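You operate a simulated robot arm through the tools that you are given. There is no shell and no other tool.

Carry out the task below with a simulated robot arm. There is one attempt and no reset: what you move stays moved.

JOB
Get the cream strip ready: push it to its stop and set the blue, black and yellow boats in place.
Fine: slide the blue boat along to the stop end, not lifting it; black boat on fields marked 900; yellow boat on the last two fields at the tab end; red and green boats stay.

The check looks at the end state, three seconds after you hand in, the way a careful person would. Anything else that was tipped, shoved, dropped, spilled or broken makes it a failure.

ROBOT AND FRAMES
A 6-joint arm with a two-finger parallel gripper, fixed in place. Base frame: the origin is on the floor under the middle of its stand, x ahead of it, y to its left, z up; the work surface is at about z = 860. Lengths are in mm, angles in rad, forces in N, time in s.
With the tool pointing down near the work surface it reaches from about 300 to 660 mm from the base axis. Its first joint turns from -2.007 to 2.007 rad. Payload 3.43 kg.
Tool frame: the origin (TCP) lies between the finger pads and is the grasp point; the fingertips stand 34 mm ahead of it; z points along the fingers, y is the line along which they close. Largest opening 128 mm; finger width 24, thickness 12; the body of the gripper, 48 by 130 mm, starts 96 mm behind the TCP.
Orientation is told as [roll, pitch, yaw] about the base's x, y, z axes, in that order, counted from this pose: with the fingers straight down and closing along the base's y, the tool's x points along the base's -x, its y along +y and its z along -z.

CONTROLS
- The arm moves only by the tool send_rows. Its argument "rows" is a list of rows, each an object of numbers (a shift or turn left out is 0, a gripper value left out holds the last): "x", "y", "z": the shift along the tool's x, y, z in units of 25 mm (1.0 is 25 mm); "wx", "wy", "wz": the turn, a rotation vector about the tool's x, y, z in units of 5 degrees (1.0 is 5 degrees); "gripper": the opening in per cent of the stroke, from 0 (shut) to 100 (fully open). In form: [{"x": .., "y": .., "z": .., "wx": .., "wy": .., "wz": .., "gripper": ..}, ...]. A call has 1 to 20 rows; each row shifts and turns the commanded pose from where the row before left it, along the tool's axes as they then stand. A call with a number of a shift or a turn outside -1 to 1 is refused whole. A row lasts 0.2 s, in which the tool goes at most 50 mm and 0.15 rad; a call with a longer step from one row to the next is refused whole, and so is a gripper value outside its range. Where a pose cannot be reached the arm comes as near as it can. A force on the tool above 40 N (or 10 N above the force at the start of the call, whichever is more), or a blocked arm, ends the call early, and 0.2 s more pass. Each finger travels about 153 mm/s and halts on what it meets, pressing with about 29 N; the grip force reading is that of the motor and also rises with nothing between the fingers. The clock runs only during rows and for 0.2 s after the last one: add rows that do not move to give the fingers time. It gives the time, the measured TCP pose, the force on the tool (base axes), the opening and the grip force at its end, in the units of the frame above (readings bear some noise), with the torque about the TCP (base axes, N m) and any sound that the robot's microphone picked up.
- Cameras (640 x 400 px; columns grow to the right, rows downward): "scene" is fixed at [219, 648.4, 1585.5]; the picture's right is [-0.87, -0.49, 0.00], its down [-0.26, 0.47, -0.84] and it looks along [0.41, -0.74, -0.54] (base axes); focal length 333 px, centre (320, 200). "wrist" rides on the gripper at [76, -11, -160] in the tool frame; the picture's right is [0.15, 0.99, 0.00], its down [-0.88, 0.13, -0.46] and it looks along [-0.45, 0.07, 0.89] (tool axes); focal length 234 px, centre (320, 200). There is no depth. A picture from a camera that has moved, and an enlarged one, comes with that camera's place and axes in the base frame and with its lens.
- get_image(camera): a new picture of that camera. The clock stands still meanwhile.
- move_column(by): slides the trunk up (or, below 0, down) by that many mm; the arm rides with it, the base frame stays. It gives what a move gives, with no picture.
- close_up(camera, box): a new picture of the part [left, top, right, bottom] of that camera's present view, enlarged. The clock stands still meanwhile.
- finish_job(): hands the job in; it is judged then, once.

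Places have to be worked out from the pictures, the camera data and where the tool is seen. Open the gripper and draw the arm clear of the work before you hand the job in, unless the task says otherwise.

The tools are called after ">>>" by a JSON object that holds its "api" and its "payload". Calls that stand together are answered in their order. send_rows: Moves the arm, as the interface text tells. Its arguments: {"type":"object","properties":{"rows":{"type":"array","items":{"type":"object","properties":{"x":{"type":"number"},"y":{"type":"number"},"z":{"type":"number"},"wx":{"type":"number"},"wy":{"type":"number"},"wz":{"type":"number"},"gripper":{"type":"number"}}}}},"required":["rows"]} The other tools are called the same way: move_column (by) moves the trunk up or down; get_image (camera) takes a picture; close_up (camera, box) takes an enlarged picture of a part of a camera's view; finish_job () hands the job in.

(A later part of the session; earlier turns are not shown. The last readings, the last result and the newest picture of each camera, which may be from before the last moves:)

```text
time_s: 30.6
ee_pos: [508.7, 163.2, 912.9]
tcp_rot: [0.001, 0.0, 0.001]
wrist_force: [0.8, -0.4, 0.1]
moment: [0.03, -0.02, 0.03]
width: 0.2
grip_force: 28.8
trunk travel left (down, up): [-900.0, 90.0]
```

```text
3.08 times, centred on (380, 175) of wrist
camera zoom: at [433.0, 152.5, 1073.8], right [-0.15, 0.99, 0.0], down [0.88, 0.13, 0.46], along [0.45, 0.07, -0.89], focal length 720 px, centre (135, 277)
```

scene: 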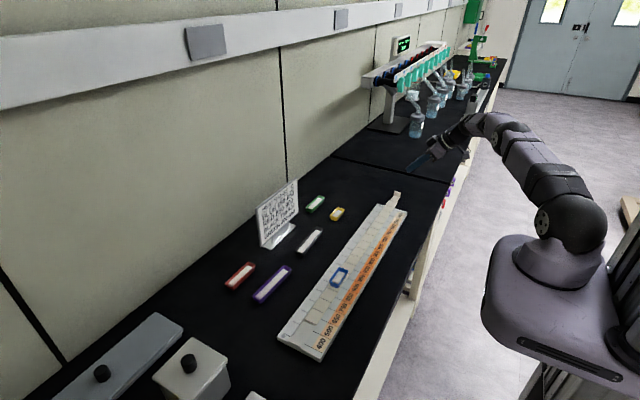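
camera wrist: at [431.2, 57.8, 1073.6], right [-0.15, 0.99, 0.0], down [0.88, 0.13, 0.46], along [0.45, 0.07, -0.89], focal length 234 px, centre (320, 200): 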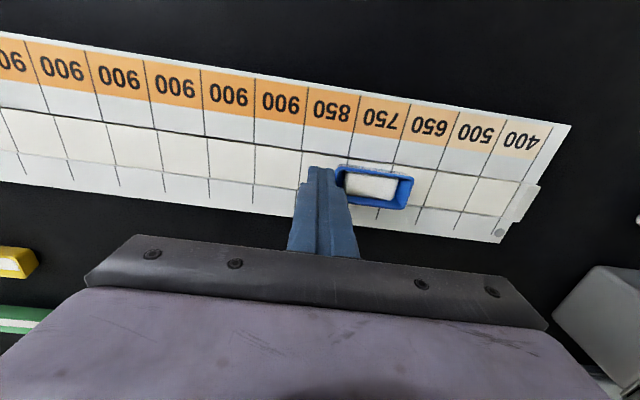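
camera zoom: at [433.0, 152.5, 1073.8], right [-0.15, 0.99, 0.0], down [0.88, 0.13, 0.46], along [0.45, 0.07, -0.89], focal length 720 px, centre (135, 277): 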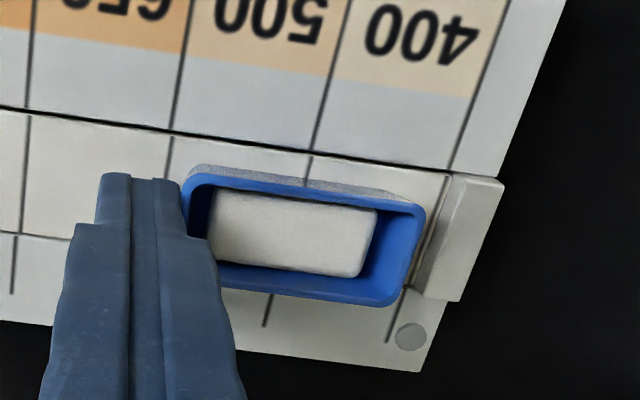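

About 12–15 mm remain. I creep 2.5 mm per row for 10 mm.

>>> {"api": "send_rows", "payload": {"rows": [{"y": 0.1}, {"y": 0.1}, {"y": 0.1}, {"y": 0.1}]}}

>>> {"api": "close_up", "payload": {"camera": "scene", "box": [285, 300, 335, 355]}}

>>> {"api": "close_up", "payload": {"camera": "wrist", "box": [300, 130, 440, 220]}}

```text
time_s: 31.6
ee_pos: [509.6, 173.9, 913.2]
tcp_rot: [0.0, 0.0, -0.001]
wrist_force: [-1.3, 0.0, 0.2]
moment: [-0.01, 0.0, 0.01]
width: 0.2
grip_force: 28.8
trunk travel left (down, up): [-900.0, 90.0]
```

```text
7.27 times, centred on (310, 328) of scene
camera zoom: at [219.0, 648.4, 1585.5], right [-0.87, -0.49, 0.0], down [-0.26, 0.47, -0.84], along [0.41, -0.74, -0.54], focal length 2424 px, centre (393, -727)
```

zoom: 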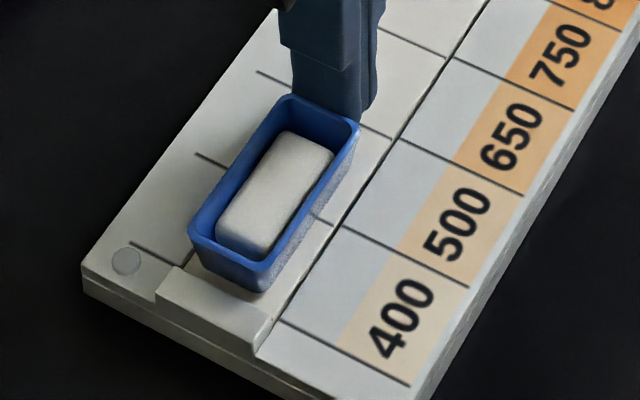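

```text
4.44 times, centred on (370, 175) of wrist
camera zoom: at [433.3, 162.2, 1073.7], right [-0.15, 0.99, 0.0], down [0.88, 0.13, 0.46], along [0.45, 0.07, -0.89], focal length 1041 px, centre (98, 311)
```

zoom: 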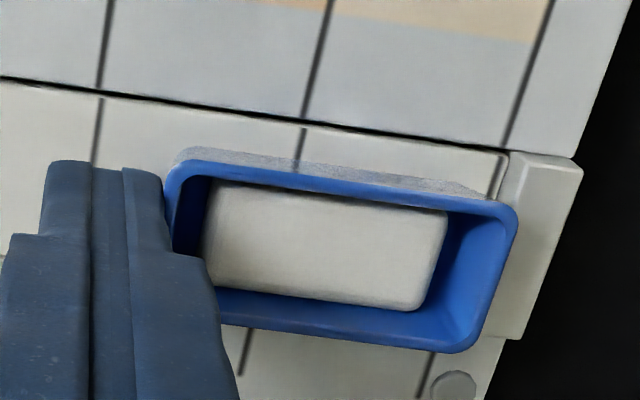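

A few millimetres of strip still show before the stop block. I creep in 1 mm rows.

>>> {"api": "send_rows", "payload": {"rows": [{"y": 0.04}, {"y": 0.04}, {"y": 0.04}]}}

>>> {"api": "close_up", "payload": {"camera": "scene", "box": [285, 300, 335, 355]}}

>>> {"api": "close_up", "payload": {"camera": "wrist", "box": [300, 130, 440, 220]}}

```text
time_s: 32.4
ee_pos: [508.5, 176.9, 912.1]
tcp_rot: [0.001, 0.0, -0.001]
wrist_force: [0.5, 0.0, 1.0]
moment: [0.0, 0.0, 0.02]
width: 0.0
grip_force: 29.0
trunk travel left (down, up): [-900.0, 90.0]
```

```text
7.27 times, centred on (310, 328) of scene
camera zoom: at [219.0, 648.4, 1585.5], right [-0.87, -0.49, 0.0], down [-0.26, 0.47, -0.84], along [0.41, -0.74, -0.54], focal length 2424 px, centre (393, -727)
```

zoom: 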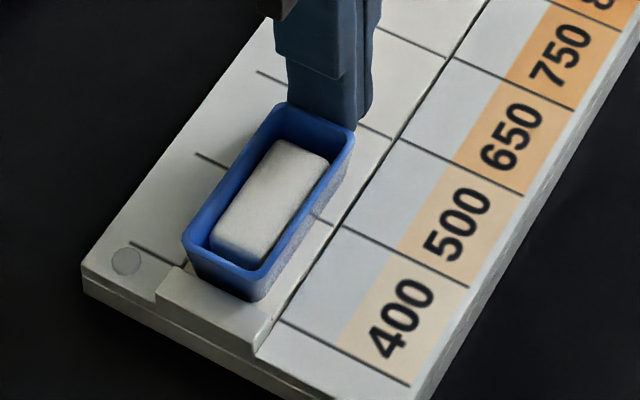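

```text
4.44 times, centred on (370, 175) of wrist
camera zoom: at [432.9, 166.0, 1073.8], right [-0.15, 0.99, 0.0], down [0.88, 0.13, 0.46], along [0.45, 0.07, -0.89], focal length 1041 px, centre (98, 311)
```

zoom: 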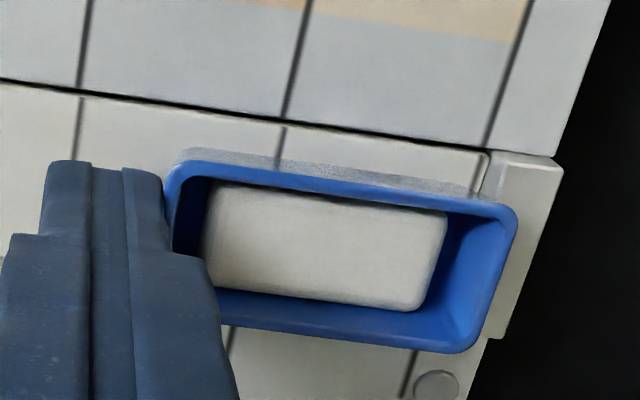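

No contact force yet; the boat's base still hasn't met the stop. Three more 1 mm rows.

>>> {"api": "send_rows", "payload": {"rows": [{"y": 0.04}, {"y": 0.04}, {"y": 0.04}]}}

>>> {"api": "close_up", "payload": {"camera": "scene", "box": [285, 300, 335, 355]}}

>>> {"api": "close_up", "payload": {"camera": "wrist", "box": [300, 130, 440, 220]}}

```text
time_s: 33.2
ee_pos: [508.7, 179.2, 911.9]
tcp_rot: [0.0, 0.0, 0.001]
wrist_force: [0.8, -5.1, 0.6]
moment: [-0.07, -0.03, -0.04]
width: 0.3
grip_force: 29.2
trunk travel left (down, up): [-900.0, 90.0]
```

```text
7.27 times, centred on (310, 328) of scene
camera zoom: at [219.0, 648.4, 1585.5], right [-0.87, -0.49, 0.0], down [-0.26, 0.47, -0.84], along [0.41, -0.74, -0.54], focal length 2424 px, centre (393, -727)
```

zoom: 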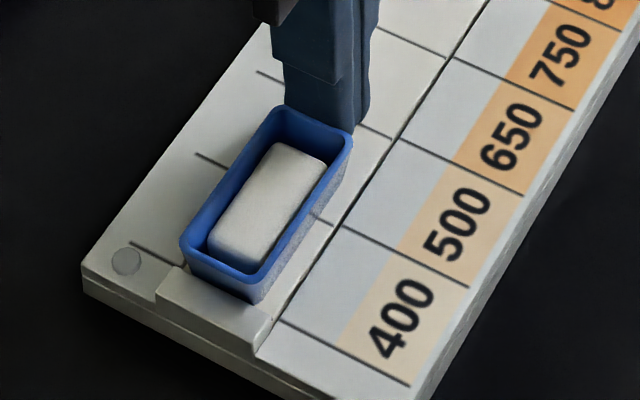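

```text
4.44 times, centred on (370, 175) of wrist
camera zoom: at [433.0, 168.1, 1073.5], right [-0.15, 0.99, 0.0], down [0.88, 0.13, 0.46], along [0.45, 0.07, -0.89], focal length 1041 px, centre (98, 311)
```

zoom: 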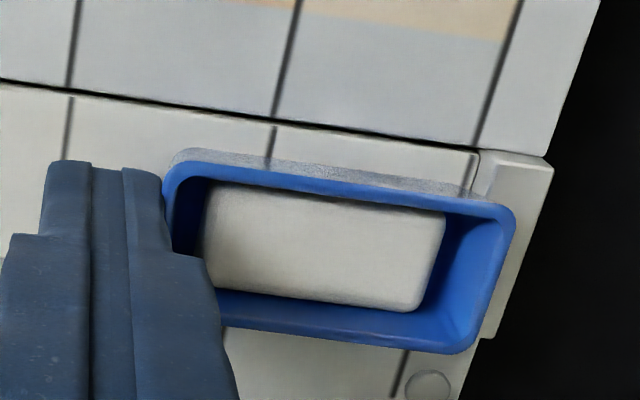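

Force jumped to 5 N: blue is resting against the stop, square on the strip, never lifted. I back off, rise, and travel with the gripper opening to look at the black boat.

>>> {"api": "send_rows", "payload": {"rows": [{"y": -0.3}, {"y": -0.5}, {"z": -1}, {"z": -1}, {"z": -1}, {"z": -1}, {"z": -1}, {"z": -1}, {"y": -1, "gripper": 100}, {"y": -1}, {"y": -1}, {"y": -1}, {"y": -1}, {"y": -1}, {"y": -1}, {"y": -1}, {"y": -1}, {"y": -1}]}}

>>> {"api": "get_image", "payload": {"camera": "wrist"}}

>>> {"api": "get_image", "payload": {"camera": "scene"}}

```text
time_s: 37.0
ee_pos: [510.5, -90.4, 1060.7]
tcp_rot: [0.001, 0.0, 0.0]
wrist_force: [0.1, 0.8, 0.9]
moment: [-0.01, 0.01, -0.01]
width: 128.1
grip_force: 0.0
trunk travel left (down, up): [-900.0, 90.0]
```

```text
taken
camera wrist: at [434.0, -102.0, 1223.0], right [-0.15, 0.99, 0.0], down [0.88, 0.13, 0.46], along [0.45, 0.07, -0.89], focal length 234 px, centre (320, 200)
```

wrist: 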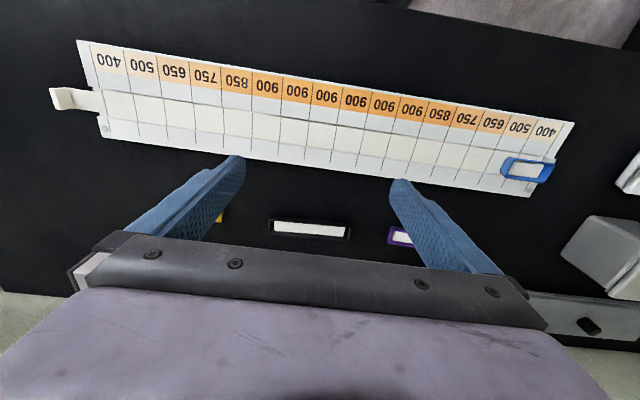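

```text
taken
```

scene: 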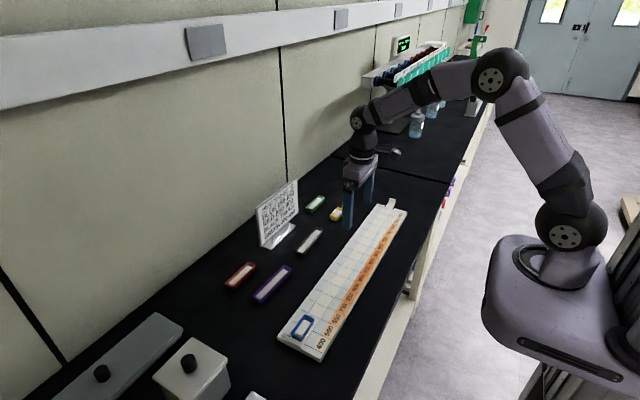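

Blue rests at the stop end. Now I enlarge the black boat in both views to fix its corners.

>>> {"api": "close_up", "payload": {"camera": "wrist", "box": [250, 195, 370, 255]}}

>>> {"api": "close_up", "payload": {"camera": "scene", "box": [275, 215, 345, 265]}}

```text
5.33 times, centred on (310, 225) of wrist
camera zoom: at [434.0, -102.0, 1223.0], right [-0.15, 0.99, 0.0], down [0.88, 0.13, 0.46], along [0.45, 0.07, -0.89], focal length 1249 px, centre (373, 67)
```

zoom: 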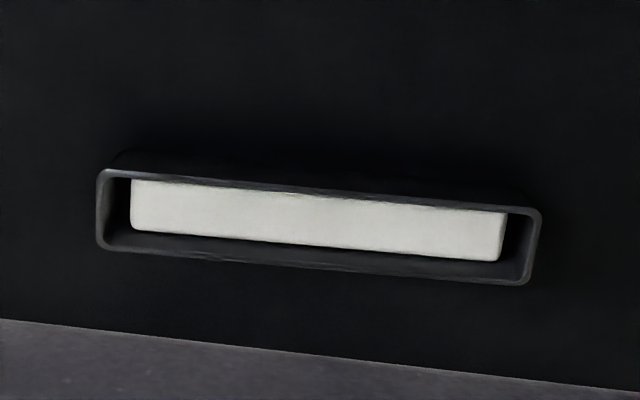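

```text
8.00 times, centred on (310, 240) of scene
camera zoom: at [219.0, 648.4, 1585.5], right [-0.87, -0.49, 0.0], down [-0.26, 0.47, -0.84], along [0.41, -0.74, -0.54], focal length 2666 px, centre (400, -120)
```

zoom: 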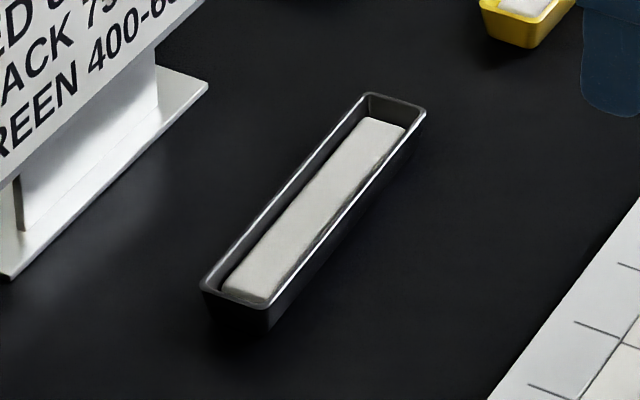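

The black boat is about 147 mm long (too long to grip end-to-end) and ~32 mm wide, centred near (676, −83). I must grip it across its width, so I yaw the tool by 90° here in free air with a half-open gripper.

>>> {"api": "send_rows", "payload": {"rows": [{"wz": 1, "gripper": 50}, {"wz": 1}, {"wz": 1}, {"wz": 1}, {"wz": 1}, {"wz": 1}, {"wz": 1}, {"wz": 1}, {"wz": 1}, {"wz": 1}, {"wz": 1}, {"wz": 1}, {"wz": 1}, {"wz": 1}, {"wz": 1}, {"wz": 1}, {"wz": 1}, {"wz": 1}]}}

>>> {"api": "get_image", "payload": {"camera": "wrist"}}

>>> {"api": "get_image", "payload": {"camera": "scene"}}

```text
time_s: 40.8
ee_pos: [509.8, -89.1, 1062.4]
tcp_rot: [0.001, -0.001, -1.572]
wrist_force: [-0.7, 0.0, -0.4]
moment: [0.0, 0.01, 0.02]
width: 63.9
grip_force: 0.1
trunk travel left (down, up): [-900.0, 90.0]
```

```text
taken
camera wrist: at [498.2, -14.1, 1223.7], right [0.99, 0.15, 0.0], down [0.13, -0.88, 0.46], along [0.07, -0.45, -0.89], focal length 234 px, centre (320, 200)
```

wrist: 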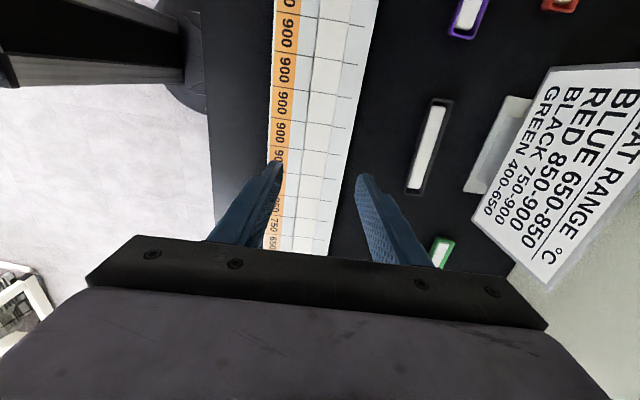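

```text
taken
```

scene: 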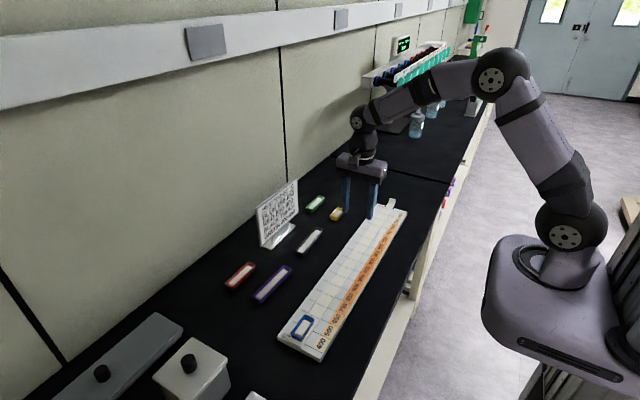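

Yaw is good. I move +x toward the black boat at this height to see how far the vertical tool reaches.

>>> {"api": "send_rows", "payload": {"rows": [{"y": 1, "z": 0.3}, {"y": 1, "z": 0.3}, {"y": 1, "z": 0.3}, {"y": 1, "z": 0.3}, {"y": 1, "z": 0.3}, {"y": 1, "z": 0.3}, {"y": 0.65}]}}

>>> {"api": "get_image", "payload": {"camera": "wrist"}}

>>> {"api": "get_image", "payload": {"camera": "scene"}}

```text
time_s: 42.4
ee_pos: [654.6, -86.6, 1015.8]
tcp_rot: [0.0, -0.001, -1.571]
wrist_force: [0.1, -0.1, 0.4]
moment: [0.01, 0.0, -0.01]
width: 63.9
grip_force: 0.1
out of reach, approached as far as the arm can: row 6, 7
trunk travel left (down, up): [-900.0, 90.0]
```

```text
taken
camera wrist: at [644.3, -11.4, 1177.3], right [0.99, 0.15, 0.0], down [0.13, -0.88, 0.46], along [0.07, -0.45, -0.89], focal length 234 px, centre (320, 200)
```

wrist: 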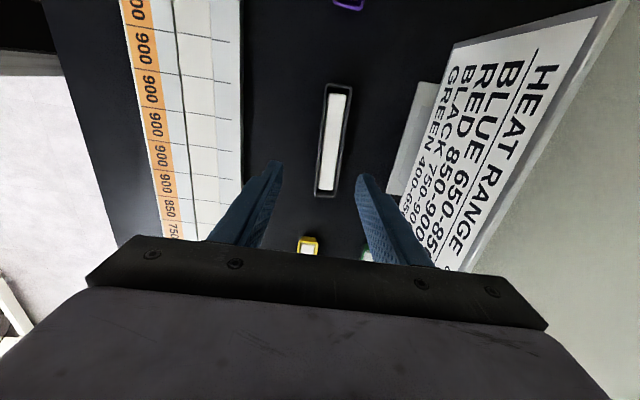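

```text
taken
```

scene: 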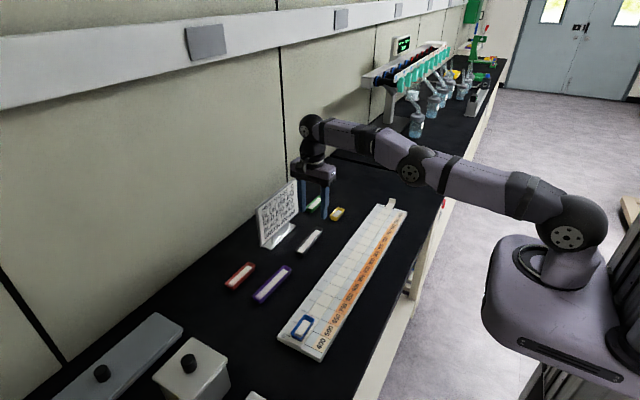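

Vertical reach ends at about r = 660, some 20 mm short of the boat, so a small outward tilt (~8°) will be needed. I enlarge this view to measure the boat exactly.

>>> {"api": "close_up", "payload": {"camera": "wrist", "box": [270, 70, 400, 210]}}

>>> {"api": "close_up", "payload": {"camera": "wrist", "box": [280, 220, 400, 280]}}

```text
2.86 times, centred on (335, 140) of wrist
camera zoom: at [644.3, -11.4, 1177.3], right [0.99, 0.15, 0.0], down [0.13, -0.88, 0.46], along [0.07, -0.45, -0.89], focal length 669 px, centre (277, 371)
```

zoom: 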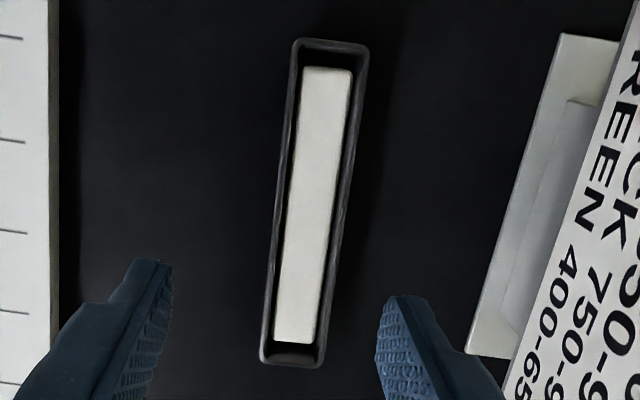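

```text
5.33 times, centred on (340, 250) of wrist
camera zoom: at [644.3, -11.4, 1177.3], right [0.99, 0.15, 0.0], down [0.13, -0.88, 0.46], along [0.07, -0.45, -0.89], focal length 1249 px, centre (213, -67)
```

zoom: 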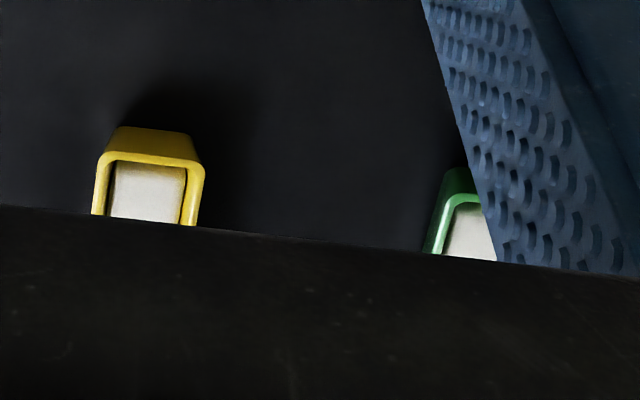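

From this closer view the black boat's centre is about (671, −89), rotated ≈+2.8° from the tray, rim at z≈874. I match that yaw, tilt 5° outward, and come down to z≈930 above it.

>>> {"api": "send_rows", "payload": {"rows": [{"wz": -0.56}, {"wx": -1}, {"x": -0.032, "y": 0.087, "z": 0.87}, {"x": -0.032, "y": 0.087, "z": 0.87}, {"x": -0.032, "y": 0.087, "z": 0.87}, {"x": -0.032, "y": 0.087, "z": 0.87}]}}

>>> {"api": "get_image", "payload": {"camera": "wrist"}}

>>> {"api": "close_up", "payload": {"camera": "scene", "box": [255, 180, 375, 270]}}

```text
time_s: 43.8
ee_pos: [673.2, -91.2, 929.8]
tcp_rot: [0.087, 0.0, -1.522]
wrist_force: [-0.5, -0.3, 0.3]
moment: [0.0, 0.01, -0.02]
width: 63.9
grip_force: 0.1
trunk travel left (down, up): [-900.0, 90.0]
```

```text
taken
camera wrist: at [644.1, -15.2, 1089.5], right [0.98, 0.19, 0.09], down [0.13, -0.88, 0.47], along [0.17, -0.44, -0.88], focal length 234 px, centre (320, 200)
```

wrist: 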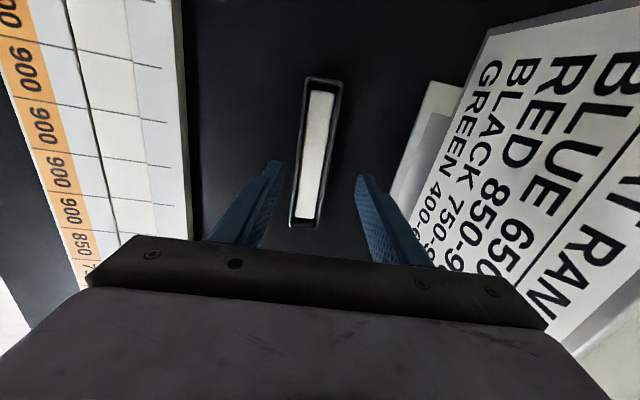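

```text
4.44 times, centred on (315, 225) of scene
camera zoom: at [219.0, 648.4, 1585.5], right [-0.87, -0.49, 0.0], down [-0.26, 0.47, -0.84], along [0.41, -0.74, -0.54], focal length 1481 px, centre (342, 89)
```

zoom: 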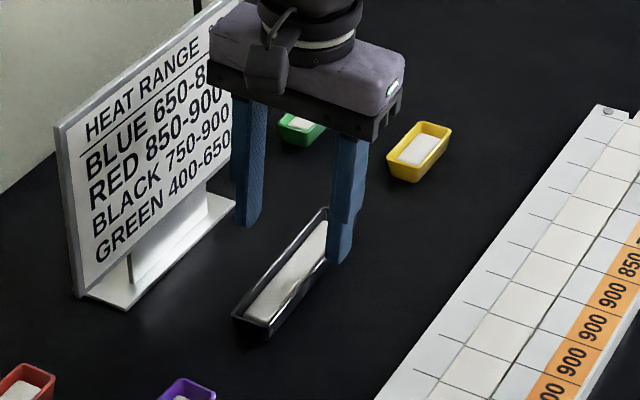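

Reachable now at (673, −91, 930) with the card well clear. I enlarge the wrist view to centre the fingers on the boat before descending.

>>> {"api": "close_up", "payload": {"camera": "wrist", "box": [250, 70, 390, 240]}}

```text
2.35 times, centred on (320, 155) of wrist
camera zoom: at [644.1, -15.2, 1089.5], right [0.98, 0.19, 0.09], down [0.13, -0.88, 0.47], along [0.17, -0.44, -0.88], focal length 551 px, centre (320, 306)
```

zoom: 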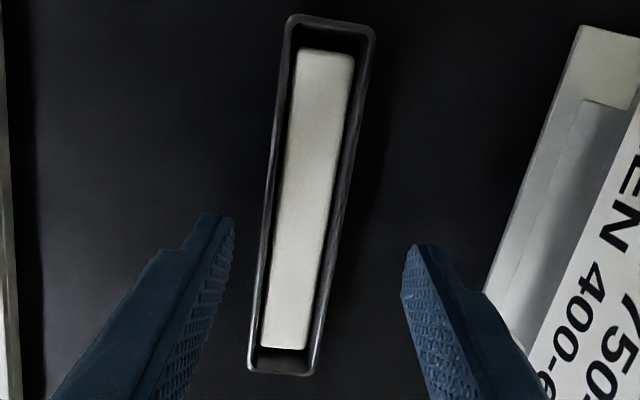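

The boat centre is ≈(672, −86). I narrow the fingers to ~50 mm and go down most of the way, correcting x by −3 and y by +4 mm.

>>> {"api": "send_rows", "payload": {"rows": [{"gripper": 40, "x": 0.041, "y": -0.0525, "z": 0.3145}, {"x": 0.041, "y": -0.0525, "z": 0.3145}, {"x": 0.041, "y": -0.0525, "z": 0.3145}]}}

>>> {"api": "close_up", "payload": {"camera": "wrist", "box": [220, 70, 420, 260]}}

>>> {"api": "close_up", "payload": {"camera": "scene", "box": [275, 205, 345, 265]}}

```text
time_s: 44.6
ee_pos: [672.2, -86.3, 906.7]
tcp_rot: [0.087, 0.0, -1.522]
wrist_force: [-0.5, -0.7, -0.4]
moment: [-0.01, 0.0, 0.0]
width: 51.2
grip_force: 0.1
trunk travel left (down, up): [-900.0, 90.0]
```

```text
2.11 times, centred on (320, 165) of wrist
camera zoom: at [641.4, -12.0, 1065.5], right [0.98, 0.19, 0.09], down [0.13, -0.88, 0.47], along [0.17, -0.44, -0.88], focal length 493 px, centre (320, 274)
```

zoom: 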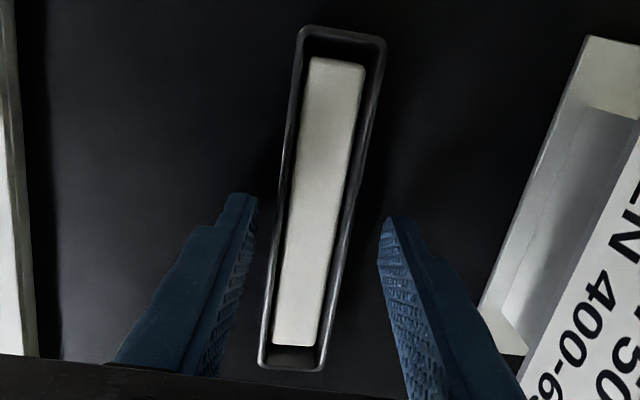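

```text
6.67 times, centred on (310, 235) of scene
camera zoom: at [219.0, 648.4, 1585.5], right [-0.87, -0.49, 0.0], down [-0.26, 0.47, -0.84], along [0.41, -0.74, -0.54], focal length 2222 px, centre (387, -33)
```

zoom: 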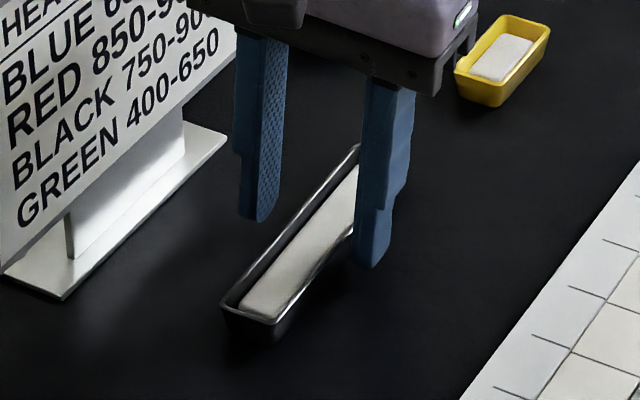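

The boat sits centred and parallel between the fingers. I go down the last ~8 mm.

>>> {"api": "send_rows", "payload": {"rows": [{"y": -0.038, "z": 0.17}, {"y": -0.038, "z": 0.17}]}}

>>> {"api": "close_up", "payload": {"camera": "scene", "box": [275, 205, 345, 265]}}

>>> {"api": "close_up", "payload": {"camera": "wrist", "box": [220, 70, 420, 260]}}

```text
time_s: 45.2
ee_pos: [668.9, -87.2, 896.2]
tcp_rot: [0.087, -0.001, -1.522]
wrist_force: [-0.6, 0.2, 0.1]
moment: [0.02, 0.01, -0.03]
width: 51.2
grip_force: 0.1
trunk travel left (down, up): [-900.0, 90.0]
```

```text
6.67 times, centred on (310, 235) of scene
camera zoom: at [219.0, 648.4, 1585.5], right [-0.87, -0.49, 0.0], down [-0.26, 0.47, -0.84], along [0.41, -0.74, -0.54], focal length 2222 px, centre (387, -33)
```

zoom: 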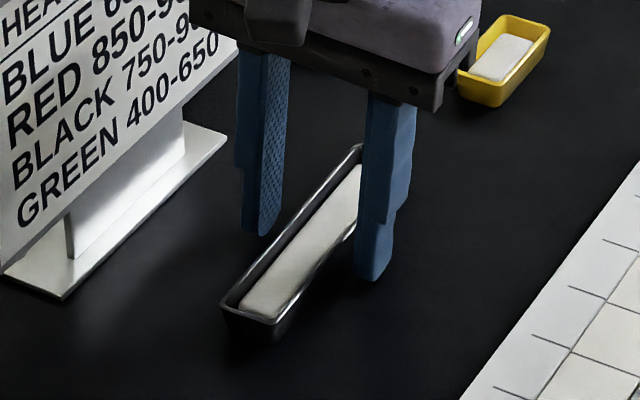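

```text
2.11 times, centred on (320, 165) of wrist
camera zoom: at [640.6, -12.0, 1057.0], right [0.98, 0.19, 0.09], down [0.13, -0.88, 0.47], along [0.17, -0.44, -0.88], focal length 493 px, centre (320, 274)
```

zoom: 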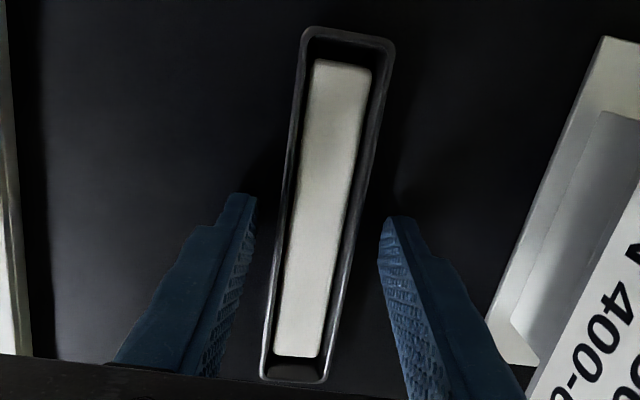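

No contact with the bench; fingers straddle the boat. I close in small steps until the fingers halt on it.

>>> {"api": "send_rows", "payload": {"rows": [{"gripper": 32}, {"gripper": 28}, {"gripper": 26}, {"gripper": 24}, {"gripper": 22}, {"gripper": 20}, {"gripper": 18}, {"gripper": 15}, {"gripper": 15}]}}

>>> {"api": "close_up", "payload": {"camera": "wrist", "box": [220, 70, 420, 260]}}

>>> {"api": "close_up", "payload": {"camera": "scene", "box": [275, 205, 345, 265]}}

```text
time_s: 47.2
ee_pos: [670.5, -87.7, 897.7]
tcp_rot: [0.088, -0.001, -1.523]
wrist_force: [0.4, 0.4, -0.3]
moment: [-0.04, -0.07, 0.03]
width: 30.6
grip_force: 28.7
trunk travel left (down, up): [-900.0, 90.0]
```

```text
2.11 times, centred on (320, 165) of wrist
camera zoom: at [640.7, -12.0, 1057.1], right [0.98, 0.19, 0.09], down [0.13, -0.88, 0.47], along [0.17, -0.44, -0.88], focal length 493 px, centre (320, 274)
```

zoom: 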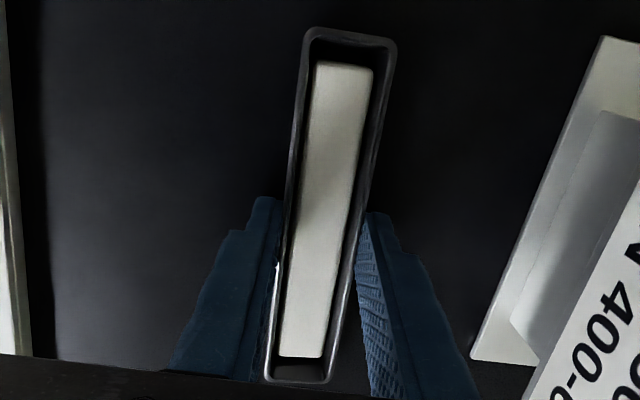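

```text
6.67 times, centred on (310, 235) of scene
camera zoom: at [219.0, 648.4, 1585.5], right [-0.87, -0.49, 0.0], down [-0.26, 0.47, -0.84], along [0.41, -0.74, -0.54], focal length 2222 px, centre (387, -33)
```

zoom: 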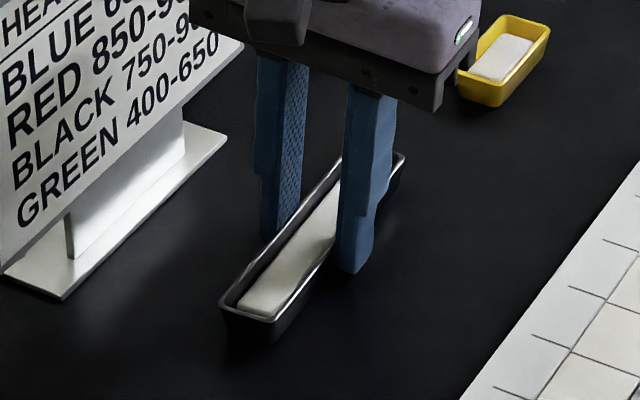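

Gripped at 30.6 mm width. I lift slowly 15 mm and check that the boat hangs level.

>>> {"api": "send_rows", "payload": {"rows": [{"z": -0.1, "y": 0.009}, {"z": -0.1, "y": 0.009}, {"z": -0.2, "y": 0.017}, {"z": -0.2, "y": 0.017}]}}

>>> {"api": "close_up", "payload": {"camera": "scene", "box": [275, 205, 345, 265]}}

>>> {"api": "close_up", "payload": {"camera": "wrist", "box": [220, 70, 420, 260]}}

```text
time_s: 48.2
ee_pos: [670.9, -87.0, 912.9]
tcp_rot: [0.086, -0.001, -1.523]
wrist_force: [-1.1, 0.0, -0.7]
moment: [-0.02, 0.01, 0.0]
width: 30.4
grip_force: 29.4
trunk travel left (down, up): [-900.0, 90.0]
```

```text
6.67 times, centred on (310, 235) of scene
camera zoom: at [219.0, 648.4, 1585.5], right [-0.87, -0.49, 0.0], down [-0.26, 0.47, -0.84], along [0.41, -0.74, -0.54], focal length 2222 px, centre (387, -33)
```

zoom: 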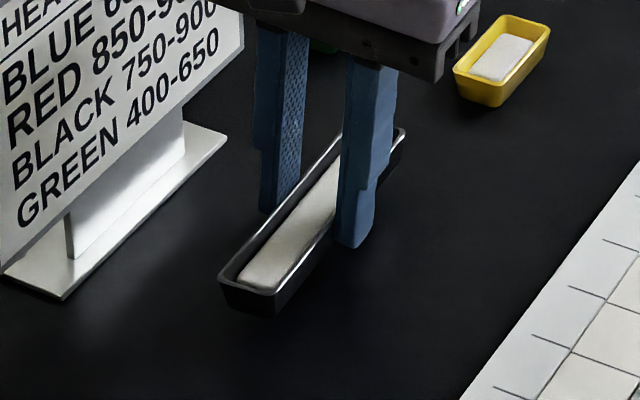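

```text
2.11 times, centred on (320, 165) of wrist
camera zoom: at [640.9, -12.9, 1072.6], right [0.98, 0.19, 0.09], down [0.13, -0.88, 0.47], along [0.17, -0.44, -0.88], focal length 493 px, centre (320, 274)
```

zoom: 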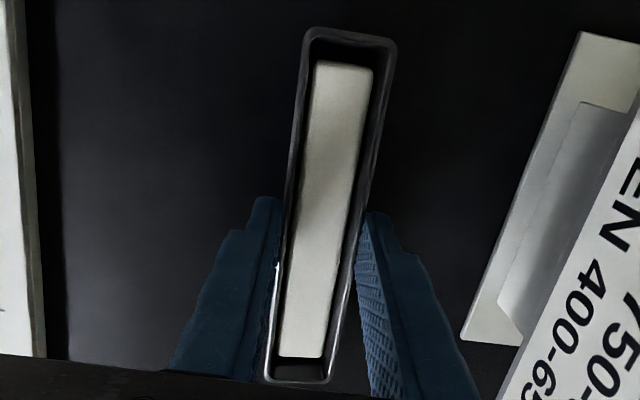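

The boat lifted level and steady. I raise it to z≈960, undo the 2.8° yaw so it lines up with the strip, and carry it over the strip's 900 zone (target centre x≈507, y≈−67).

>>> {"api": "send_rows", "payload": {"rows": [{"z": -0.651, "y": 0.057}, {"z": -0.651, "y": 0.057}, {"z": -0.651, "y": 0.057}, {"wz": 0.28}, {"wz": 0.28}, {"x": 0.078, "y": -0.3, "z": -0.026}, {"x": 0.078, "y": -0.6, "z": -0.052}, {"x": 0.078, "y": -0.7, "z": -0.061}, {"x": 0.078, "y": -0.7, "z": -0.061}, {"x": 0.078, "y": -0.7, "z": -0.061}, {"x": 0.078, "y": -0.7, "z": -0.061}, {"x": 0.078, "y": -0.7, "z": -0.061}, {"x": 0.078, "y": -0.7, "z": -0.061}, {"x": 0.078, "y": -0.7, "z": -0.061}, {"x": 0.078, "y": -0.53, "z": -0.047}, {"y": -0.3, "z": -0.026}]}}

>>> {"api": "get_image", "payload": {"camera": "wrist"}}

>>> {"api": "close_up", "payload": {"camera": "scene", "box": [280, 180, 420, 320]}}

```text
time_s: 51.6
ee_pos: [503.0, -67.6, 961.5]
tcp_rot: [0.087, 0.005, -1.57]
wrist_force: [0.2, 0.1, -1.2]
moment: [0.05, -0.02, -0.04]
width: 30.3
grip_force: 29.1
trunk travel left (down, up): [-900.0, 90.0]
```

```text
taken
camera wrist: at [477.7, 7.3, 1121.5], right [0.99, 0.15, 0.09], down [0.09, -0.88, 0.46], along [0.14, -0.45, -0.88], focal length 234 px, centre (320, 200)
```

wrist: 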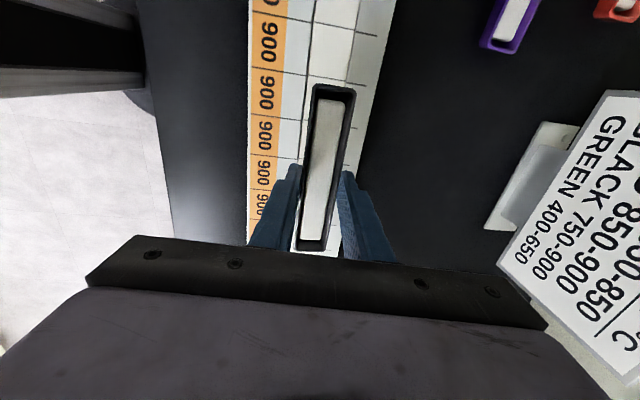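

```text
2.86 times, centred on (350, 250) of scene
camera zoom: at [219.0, 648.4, 1585.5], right [-0.87, -0.49, 0.0], down [-0.26, 0.47, -0.84], along [0.41, -0.74, -0.54], focal length 952 px, centre (234, 57)
```

zoom: 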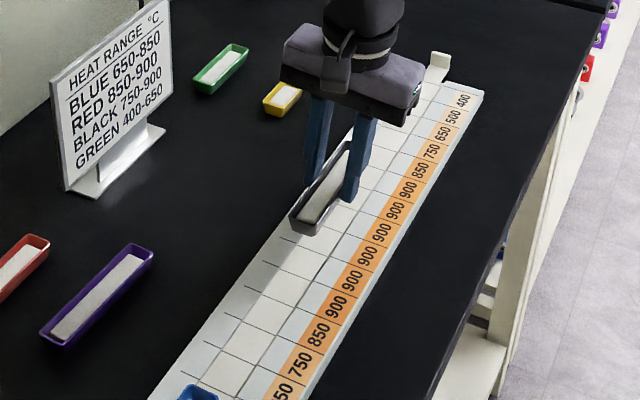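

Boat is level above the 900 zone. I lower 40 mm to hover just above the strip, correcting x by +1.5 mm.

>>> {"api": "send_rows", "payload": {"rows": [{"y": -0.02, "z": 0.4}, {"y": -0.02, "z": 0.4}, {"y": -0.02, "z": 0.4}, {"y": -0.02, "z": 0.4}]}}

>>> {"api": "close_up", "payload": {"camera": "wrist", "box": [220, 60, 420, 260]}}

>>> {"api": "close_up", "payload": {"camera": "scene", "box": [310, 210, 390, 300]}}

```text
time_s: 52.6
ee_pos: [504.8, -68.2, 921.9]
tcp_rot: [0.087, 0.003, -1.571]
wrist_force: [-1.0, -0.5, -0.7]
moment: [-0.04, -0.01, 0.0]
width: 30.2
grip_force: 28.8
trunk travel left (down, up): [-900.0, 90.0]
```

```text
2.00 times, centred on (320, 160) of wrist
camera zoom: at [479.5, 8.1, 1081.7], right [0.99, 0.15, 0.09], down [0.09, -0.88, 0.46], along [0.14, -0.45, -0.88], focal length 468 px, centre (320, 280)
```

zoom: 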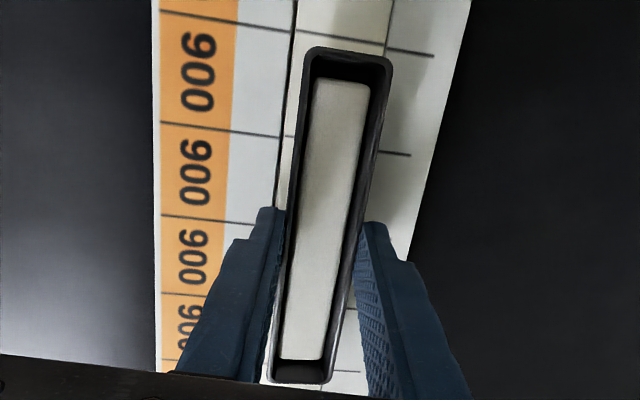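

```text
4.44 times, centred on (350, 255) of scene
camera zoom: at [219.0, 648.4, 1585.5], right [-0.87, -0.49, 0.0], down [-0.26, 0.47, -0.84], along [0.41, -0.74, -0.54], focal length 1481 px, centre (187, -44)
```

zoom: 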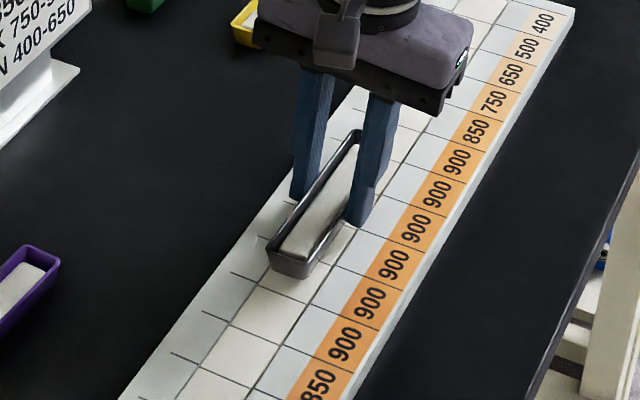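

Boat centre is x≈507, strip centre ≈506, parallel to within a fraction of a degree. I descend ~7 mm to near contact.

>>> {"api": "send_rows", "payload": {"rows": [{"y": -0.018, "z": 0.097}, {"y": -0.018, "z": 0.097}, {"y": -0.018, "z": 0.097}]}}

>>> {"api": "close_up", "payload": {"camera": "scene", "box": [325, 230, 375, 285]}}

```text
time_s: 53.4
ee_pos: [503.9, -65.8, 914.3]
tcp_rot: [0.086, 0.004, -1.569]
wrist_force: [-0.1, -0.4, -1.0]
moment: [-0.03, 0.02, 0.01]
width: 30.2
grip_force: 28.6
trunk travel left (down, up): [-900.0, 90.0]
```

```text
7.27 times, centred on (350, 258) of scene
camera zoom: at [219.0, 648.4, 1585.5], right [-0.87, -0.49, 0.0], down [-0.26, 0.47, -0.84], along [0.41, -0.74, -0.54], focal length 2424 px, centre (102, -218)
```

zoom: 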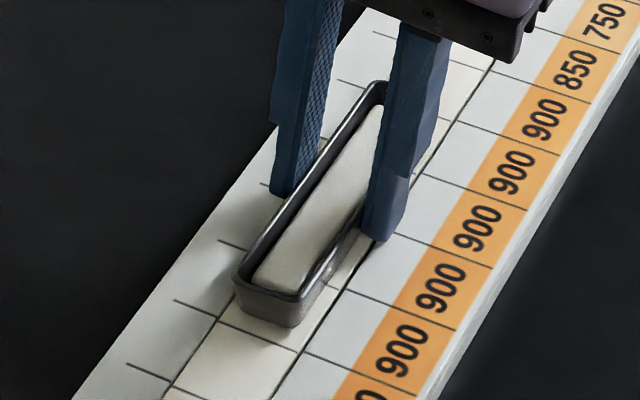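

No contact yet (≈−1 N, the boat's weight). I go on in 0.5 mm rows until the force shows it standing on the strip.

>>> {"api": "send_rows", "payload": {"rows": [{"z": 0.02}, {"z": 0.02}]}}

>>> {"api": "close_up", "payload": {"camera": "scene", "box": [325, 230, 375, 285]}}

```text
time_s: 54.0
ee_pos: [504.6, -65.5, 912.4]
tcp_rot: [0.09, 0.003, -1.57]
wrist_force: [0.3, 0.8, 1.3]
moment: [-0.2, -0.09, 0.06]
width: 30.5
grip_force: 28.7
trunk travel left (down, up): [-900.0, 90.0]
```

```text
7.27 times, centred on (350, 258) of scene
camera zoom: at [219.0, 648.4, 1585.5], right [-0.87, -0.49, 0.0], down [-0.26, 0.47, -0.84], along [0.41, -0.74, -0.54], focal length 2424 px, centre (102, -218)
```

zoom: 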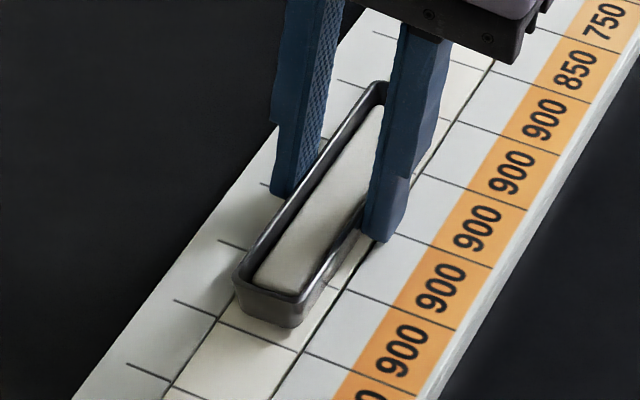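

Force and a small moment show the −y end has touched the strip first. Two more 0.5 mm rows to seat it fully.

>>> {"api": "send_rows", "payload": {"rows": [{"z": 0.02}, {"z": 0.02}]}}

>>> {"api": "close_up", "payload": {"camera": "scene", "box": [325, 230, 375, 285]}}

```text
time_s: 54.6
ee_pos: [505.1, -66.7, 913.6]
tcp_rot: [0.091, 0.003, -1.572]
wrist_force: [0.6, 2.3, 8.5]
moment: [-0.45, -0.2, 0.13]
width: 30.4
grip_force: 28.7
trunk travel left (down, up): [-900.0, 90.0]
```

```text
7.27 times, centred on (350, 258) of scene
camera zoom: at [219.0, 648.4, 1585.5], right [-0.87, -0.49, 0.0], down [-0.26, 0.47, -0.84], along [0.41, -0.74, -0.54], focal length 2424 px, centre (102, -218)
```

zoom: 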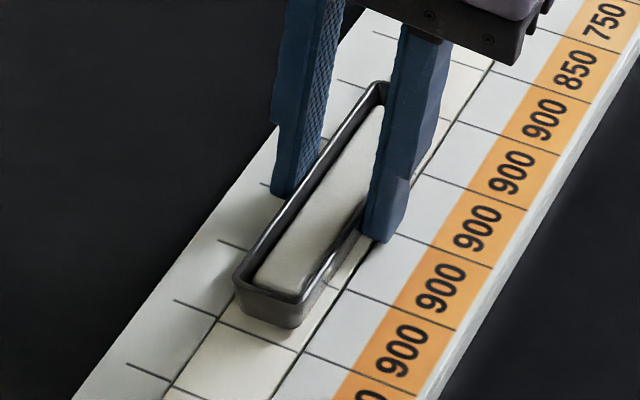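

The boat is seated (8.5 N down). I relieve the load by 0.5 mm and open the fingers gradually.

>>> {"api": "send_rows", "payload": {"rows": [{"z": -0.02}, {"gripper": 25}, {"gripper": 27}, {"gripper": 30, "z": -0.02}, {"gripper": 34, "z": -0.03}, {"gripper": 40, "z": -0.04}, {"gripper": 40}]}}

>>> {"api": "close_up", "payload": {"camera": "scene", "box": [325, 230, 375, 285]}}

>>> {"api": "close_up", "payload": {"camera": "wrist", "box": [220, 60, 420, 260]}}

```text
time_s: 56.2
ee_pos: [503.3, -67.0, 915.6]
tcp_rot: [0.087, 0.002, -1.571]
wrist_force: [-0.6, -0.3, 0.2]
moment: [-0.02, 0.01, -0.01]
width: 51.0
grip_force: 0.0
trunk travel left (down, up): [-900.0, 90.0]
```

```text
7.27 times, centred on (350, 258) of scene
camera zoom: at [219.0, 648.4, 1585.5], right [-0.87, -0.49, 0.0], down [-0.26, 0.47, -0.84], along [0.41, -0.74, -0.54], focal length 2424 px, centre (102, -218)
```

zoom: 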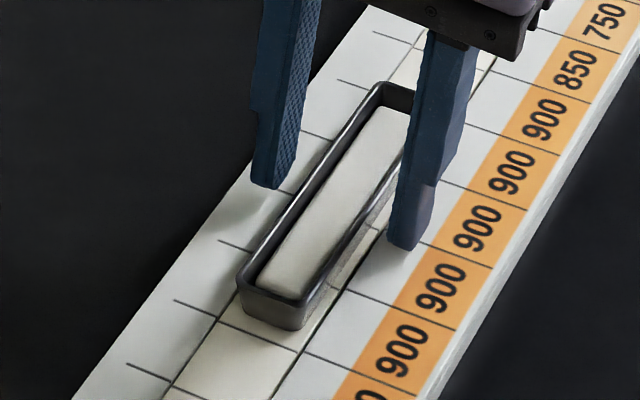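

```text
2.00 times, centred on (320, 160) of wrist
camera zoom: at [478.2, 7.9, 1074.7], right [0.99, 0.15, 0.09], down [0.09, -0.88, 0.46], along [0.14, -0.45, -0.88], focal length 468 px, centre (320, 280)
```

zoom: 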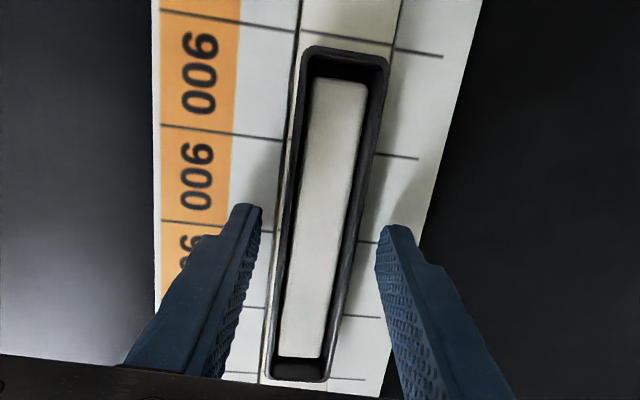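

Black now stands on the strip within the 900 marks. I rise straight up 110 mm.

>>> {"api": "send_rows", "payload": {"rows": [{"y": 0.035, "z": -0.4}, {"y": 0.074, "z": -0.847}, {"y": 0.074, "z": -0.847}, {"y": 0.074, "z": -0.847}, {"y": 0.074, "z": -0.847}, {"y": 0.052, "z": -0.6}]}}

>>> {"api": "get_image", "payload": {"camera": "wrist"}}

>>> {"api": "close_up", "payload": {"camera": "scene", "box": [270, 180, 420, 360]}}

```text
time_s: 57.6
ee_pos: [502.1, -69.0, 1025.2]
tcp_rot: [0.087, 0.004, -1.572]
wrist_force: [-0.8, 0.2, 0.3]
moment: [-0.02, -0.04, 0.0]
width: 51.2
grip_force: 0.0
trunk travel left (down, up): [-900.0, 90.0]
```

```text
taken
camera wrist: at [477.1, 6.3, 1184.4], right [0.99, 0.15, 0.09], down [0.09, -0.88, 0.46], along [0.14, -0.45, -0.88], focal length 234 px, centre (320, 200)
```

wrist: 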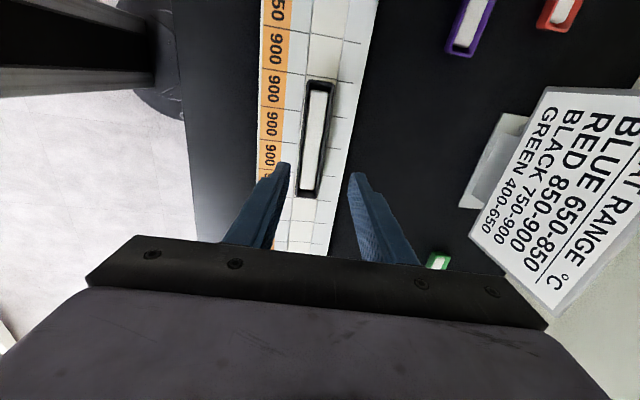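

```text
2.22 times, centred on (345, 270) of scene
camera zoom: at [219.0, 648.4, 1585.5], right [-0.87, -0.49, 0.0], down [-0.26, 0.47, -0.84], along [0.41, -0.74, -0.54], focal length 741 px, centre (264, 44)
```

zoom: 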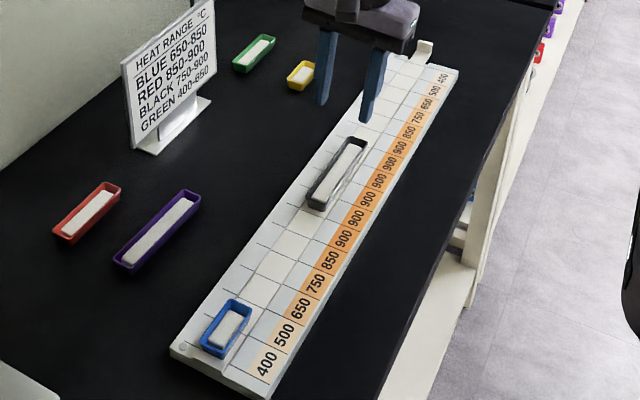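

Black covers only 900-marked fields and blue is still at the stop end. Now for yellow: I undo the tilt and turn the tool back to yaw 0 so the fingers close along y (its length).

>>> {"api": "send_rows", "payload": {"rows": [{"wx": 1}, {"wz": -1}, {"wz": -1}, {"wz": -1}, {"wz": -1}, {"wz": -1}, {"wz": -1}, {"wz": -1}, {"wz": -1}, {"wz": -1}, {"wz": -1}, {"wz": -1}, {"wz": -1}, {"wz": -1}, {"wz": -1}, {"wz": -1}, {"wz": -1}, {"wz": -1}, {"wz": -1}]}}

>>> {"api": "send_rows", "payload": {"rows": [{"y": -1, "gripper": 85}, {"y": -1}, {"y": -1}, {"y": -1}, {"y": -1}, {"y": -1}, {"y": -1}, {"y": -1}, {"y": -0.4}, {"wy": -1}, {"wy": -1}, {"wy": -1}, {"wy": -1}, {"wy": -1}]}}

>>> {"api": "get_image", "payload": {"camera": "wrist"}}

>>> {"api": "get_image", "payload": {"camera": "scene"}}

```text
time_s: 61.6
ee_pos: [503.5, -67.7, 1025.8]
tcp_rot: [0.004, 0.0, 0.002]
wrist_force: [-0.3, 0.9, 0.6]
moment: [-0.02, -0.01, 0.0]
width: 51.3
grip_force: 0.1
trunk travel left (down, up): [-900.0, 90.0]
```

```text
time_s: 64.6
ee_pos: [503.6, -278.6, 1024.5]
tcp_rot: [0.003, -0.439, -0.002]
wrist_force: [-0.3, 0.4, 0.3]
moment: [-0.01, 0.0, 0.0]
width: 108.7
grip_force: 0.2
trunk travel left (down, up): [-900.0, 90.0]
```

```text
taken
camera wrist: at [366.7, -289.8, 1138.4], right [-0.13, 0.99, -0.06], down [0.6, 0.13, 0.79], along [0.79, 0.07, -0.61], focal length 234 px, centre (320, 200)
```

wrist: 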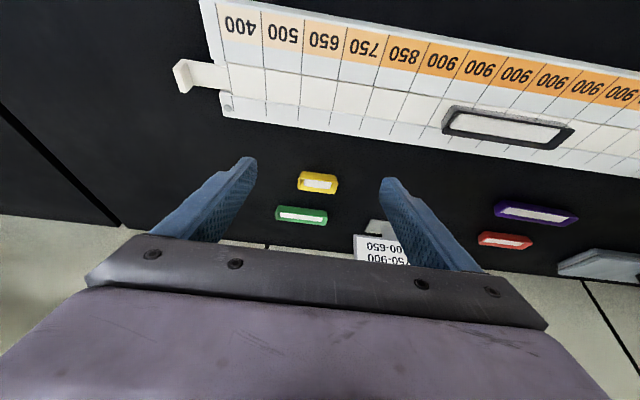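

```text
taken
```

scene: 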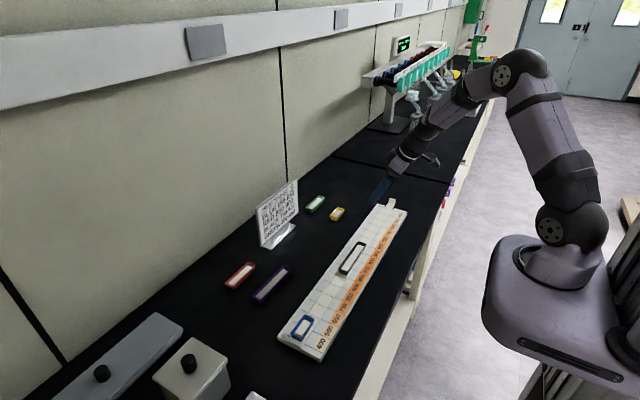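

The tool is now tilted 25° outward with fingers closing along y. I enlarge the yellow boat (and the black on the strip) from here.

>>> {"api": "close_up", "payload": {"camera": "wrist", "box": [260, 155, 380, 235]}}

>>> {"api": "close_up", "payload": {"camera": "wrist", "box": [400, 30, 620, 180]}}

>>> {"api": "close_up", "payload": {"camera": "scene", "box": [300, 185, 360, 230]}}

```text
5.00 times, centred on (320, 195) of wrist
camera zoom: at [366.7, -289.8, 1138.4], right [-0.13, 0.99, -0.06], down [0.6, 0.13, 0.79], along [0.79, 0.07, -0.61], focal length 1171 px, centre (320, 225)
```

zoom: 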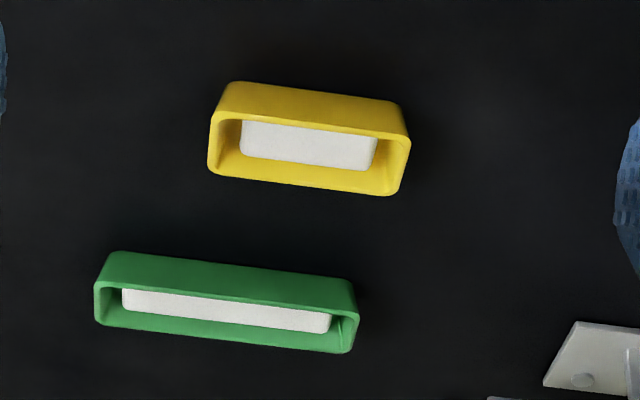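

```text
2.67 times, centred on (510, 105) of wrist
camera zoom: at [366.7, -289.8, 1138.4], right [-0.13, 0.99, -0.06], down [0.6, 0.13, 0.79], along [0.79, 0.07, -0.61], focal length 624 px, centre (-187, 453)
```

zoom: 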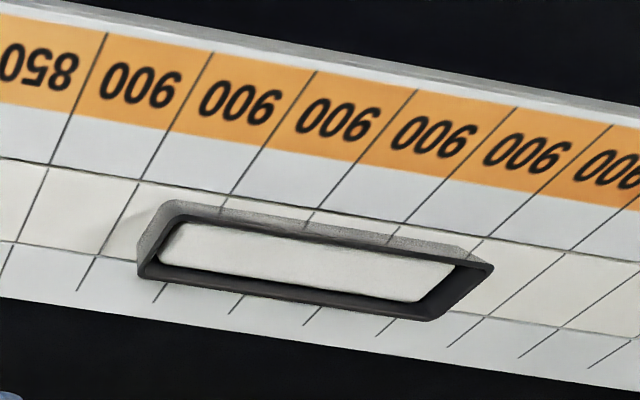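

```text
8.89 times, centred on (330, 208) of scene
camera zoom: at [219.0, 648.4, 1585.5], right [-0.87, -0.49, 0.0], down [-0.26, 0.47, -0.84], along [0.41, -0.74, -0.54], focal length 2962 px, centre (231, 133)
```

zoom: 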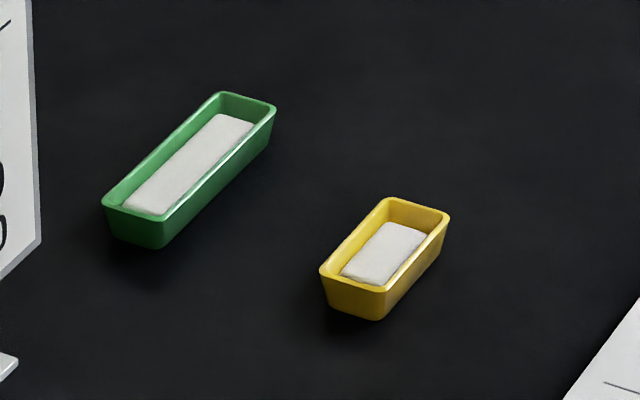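

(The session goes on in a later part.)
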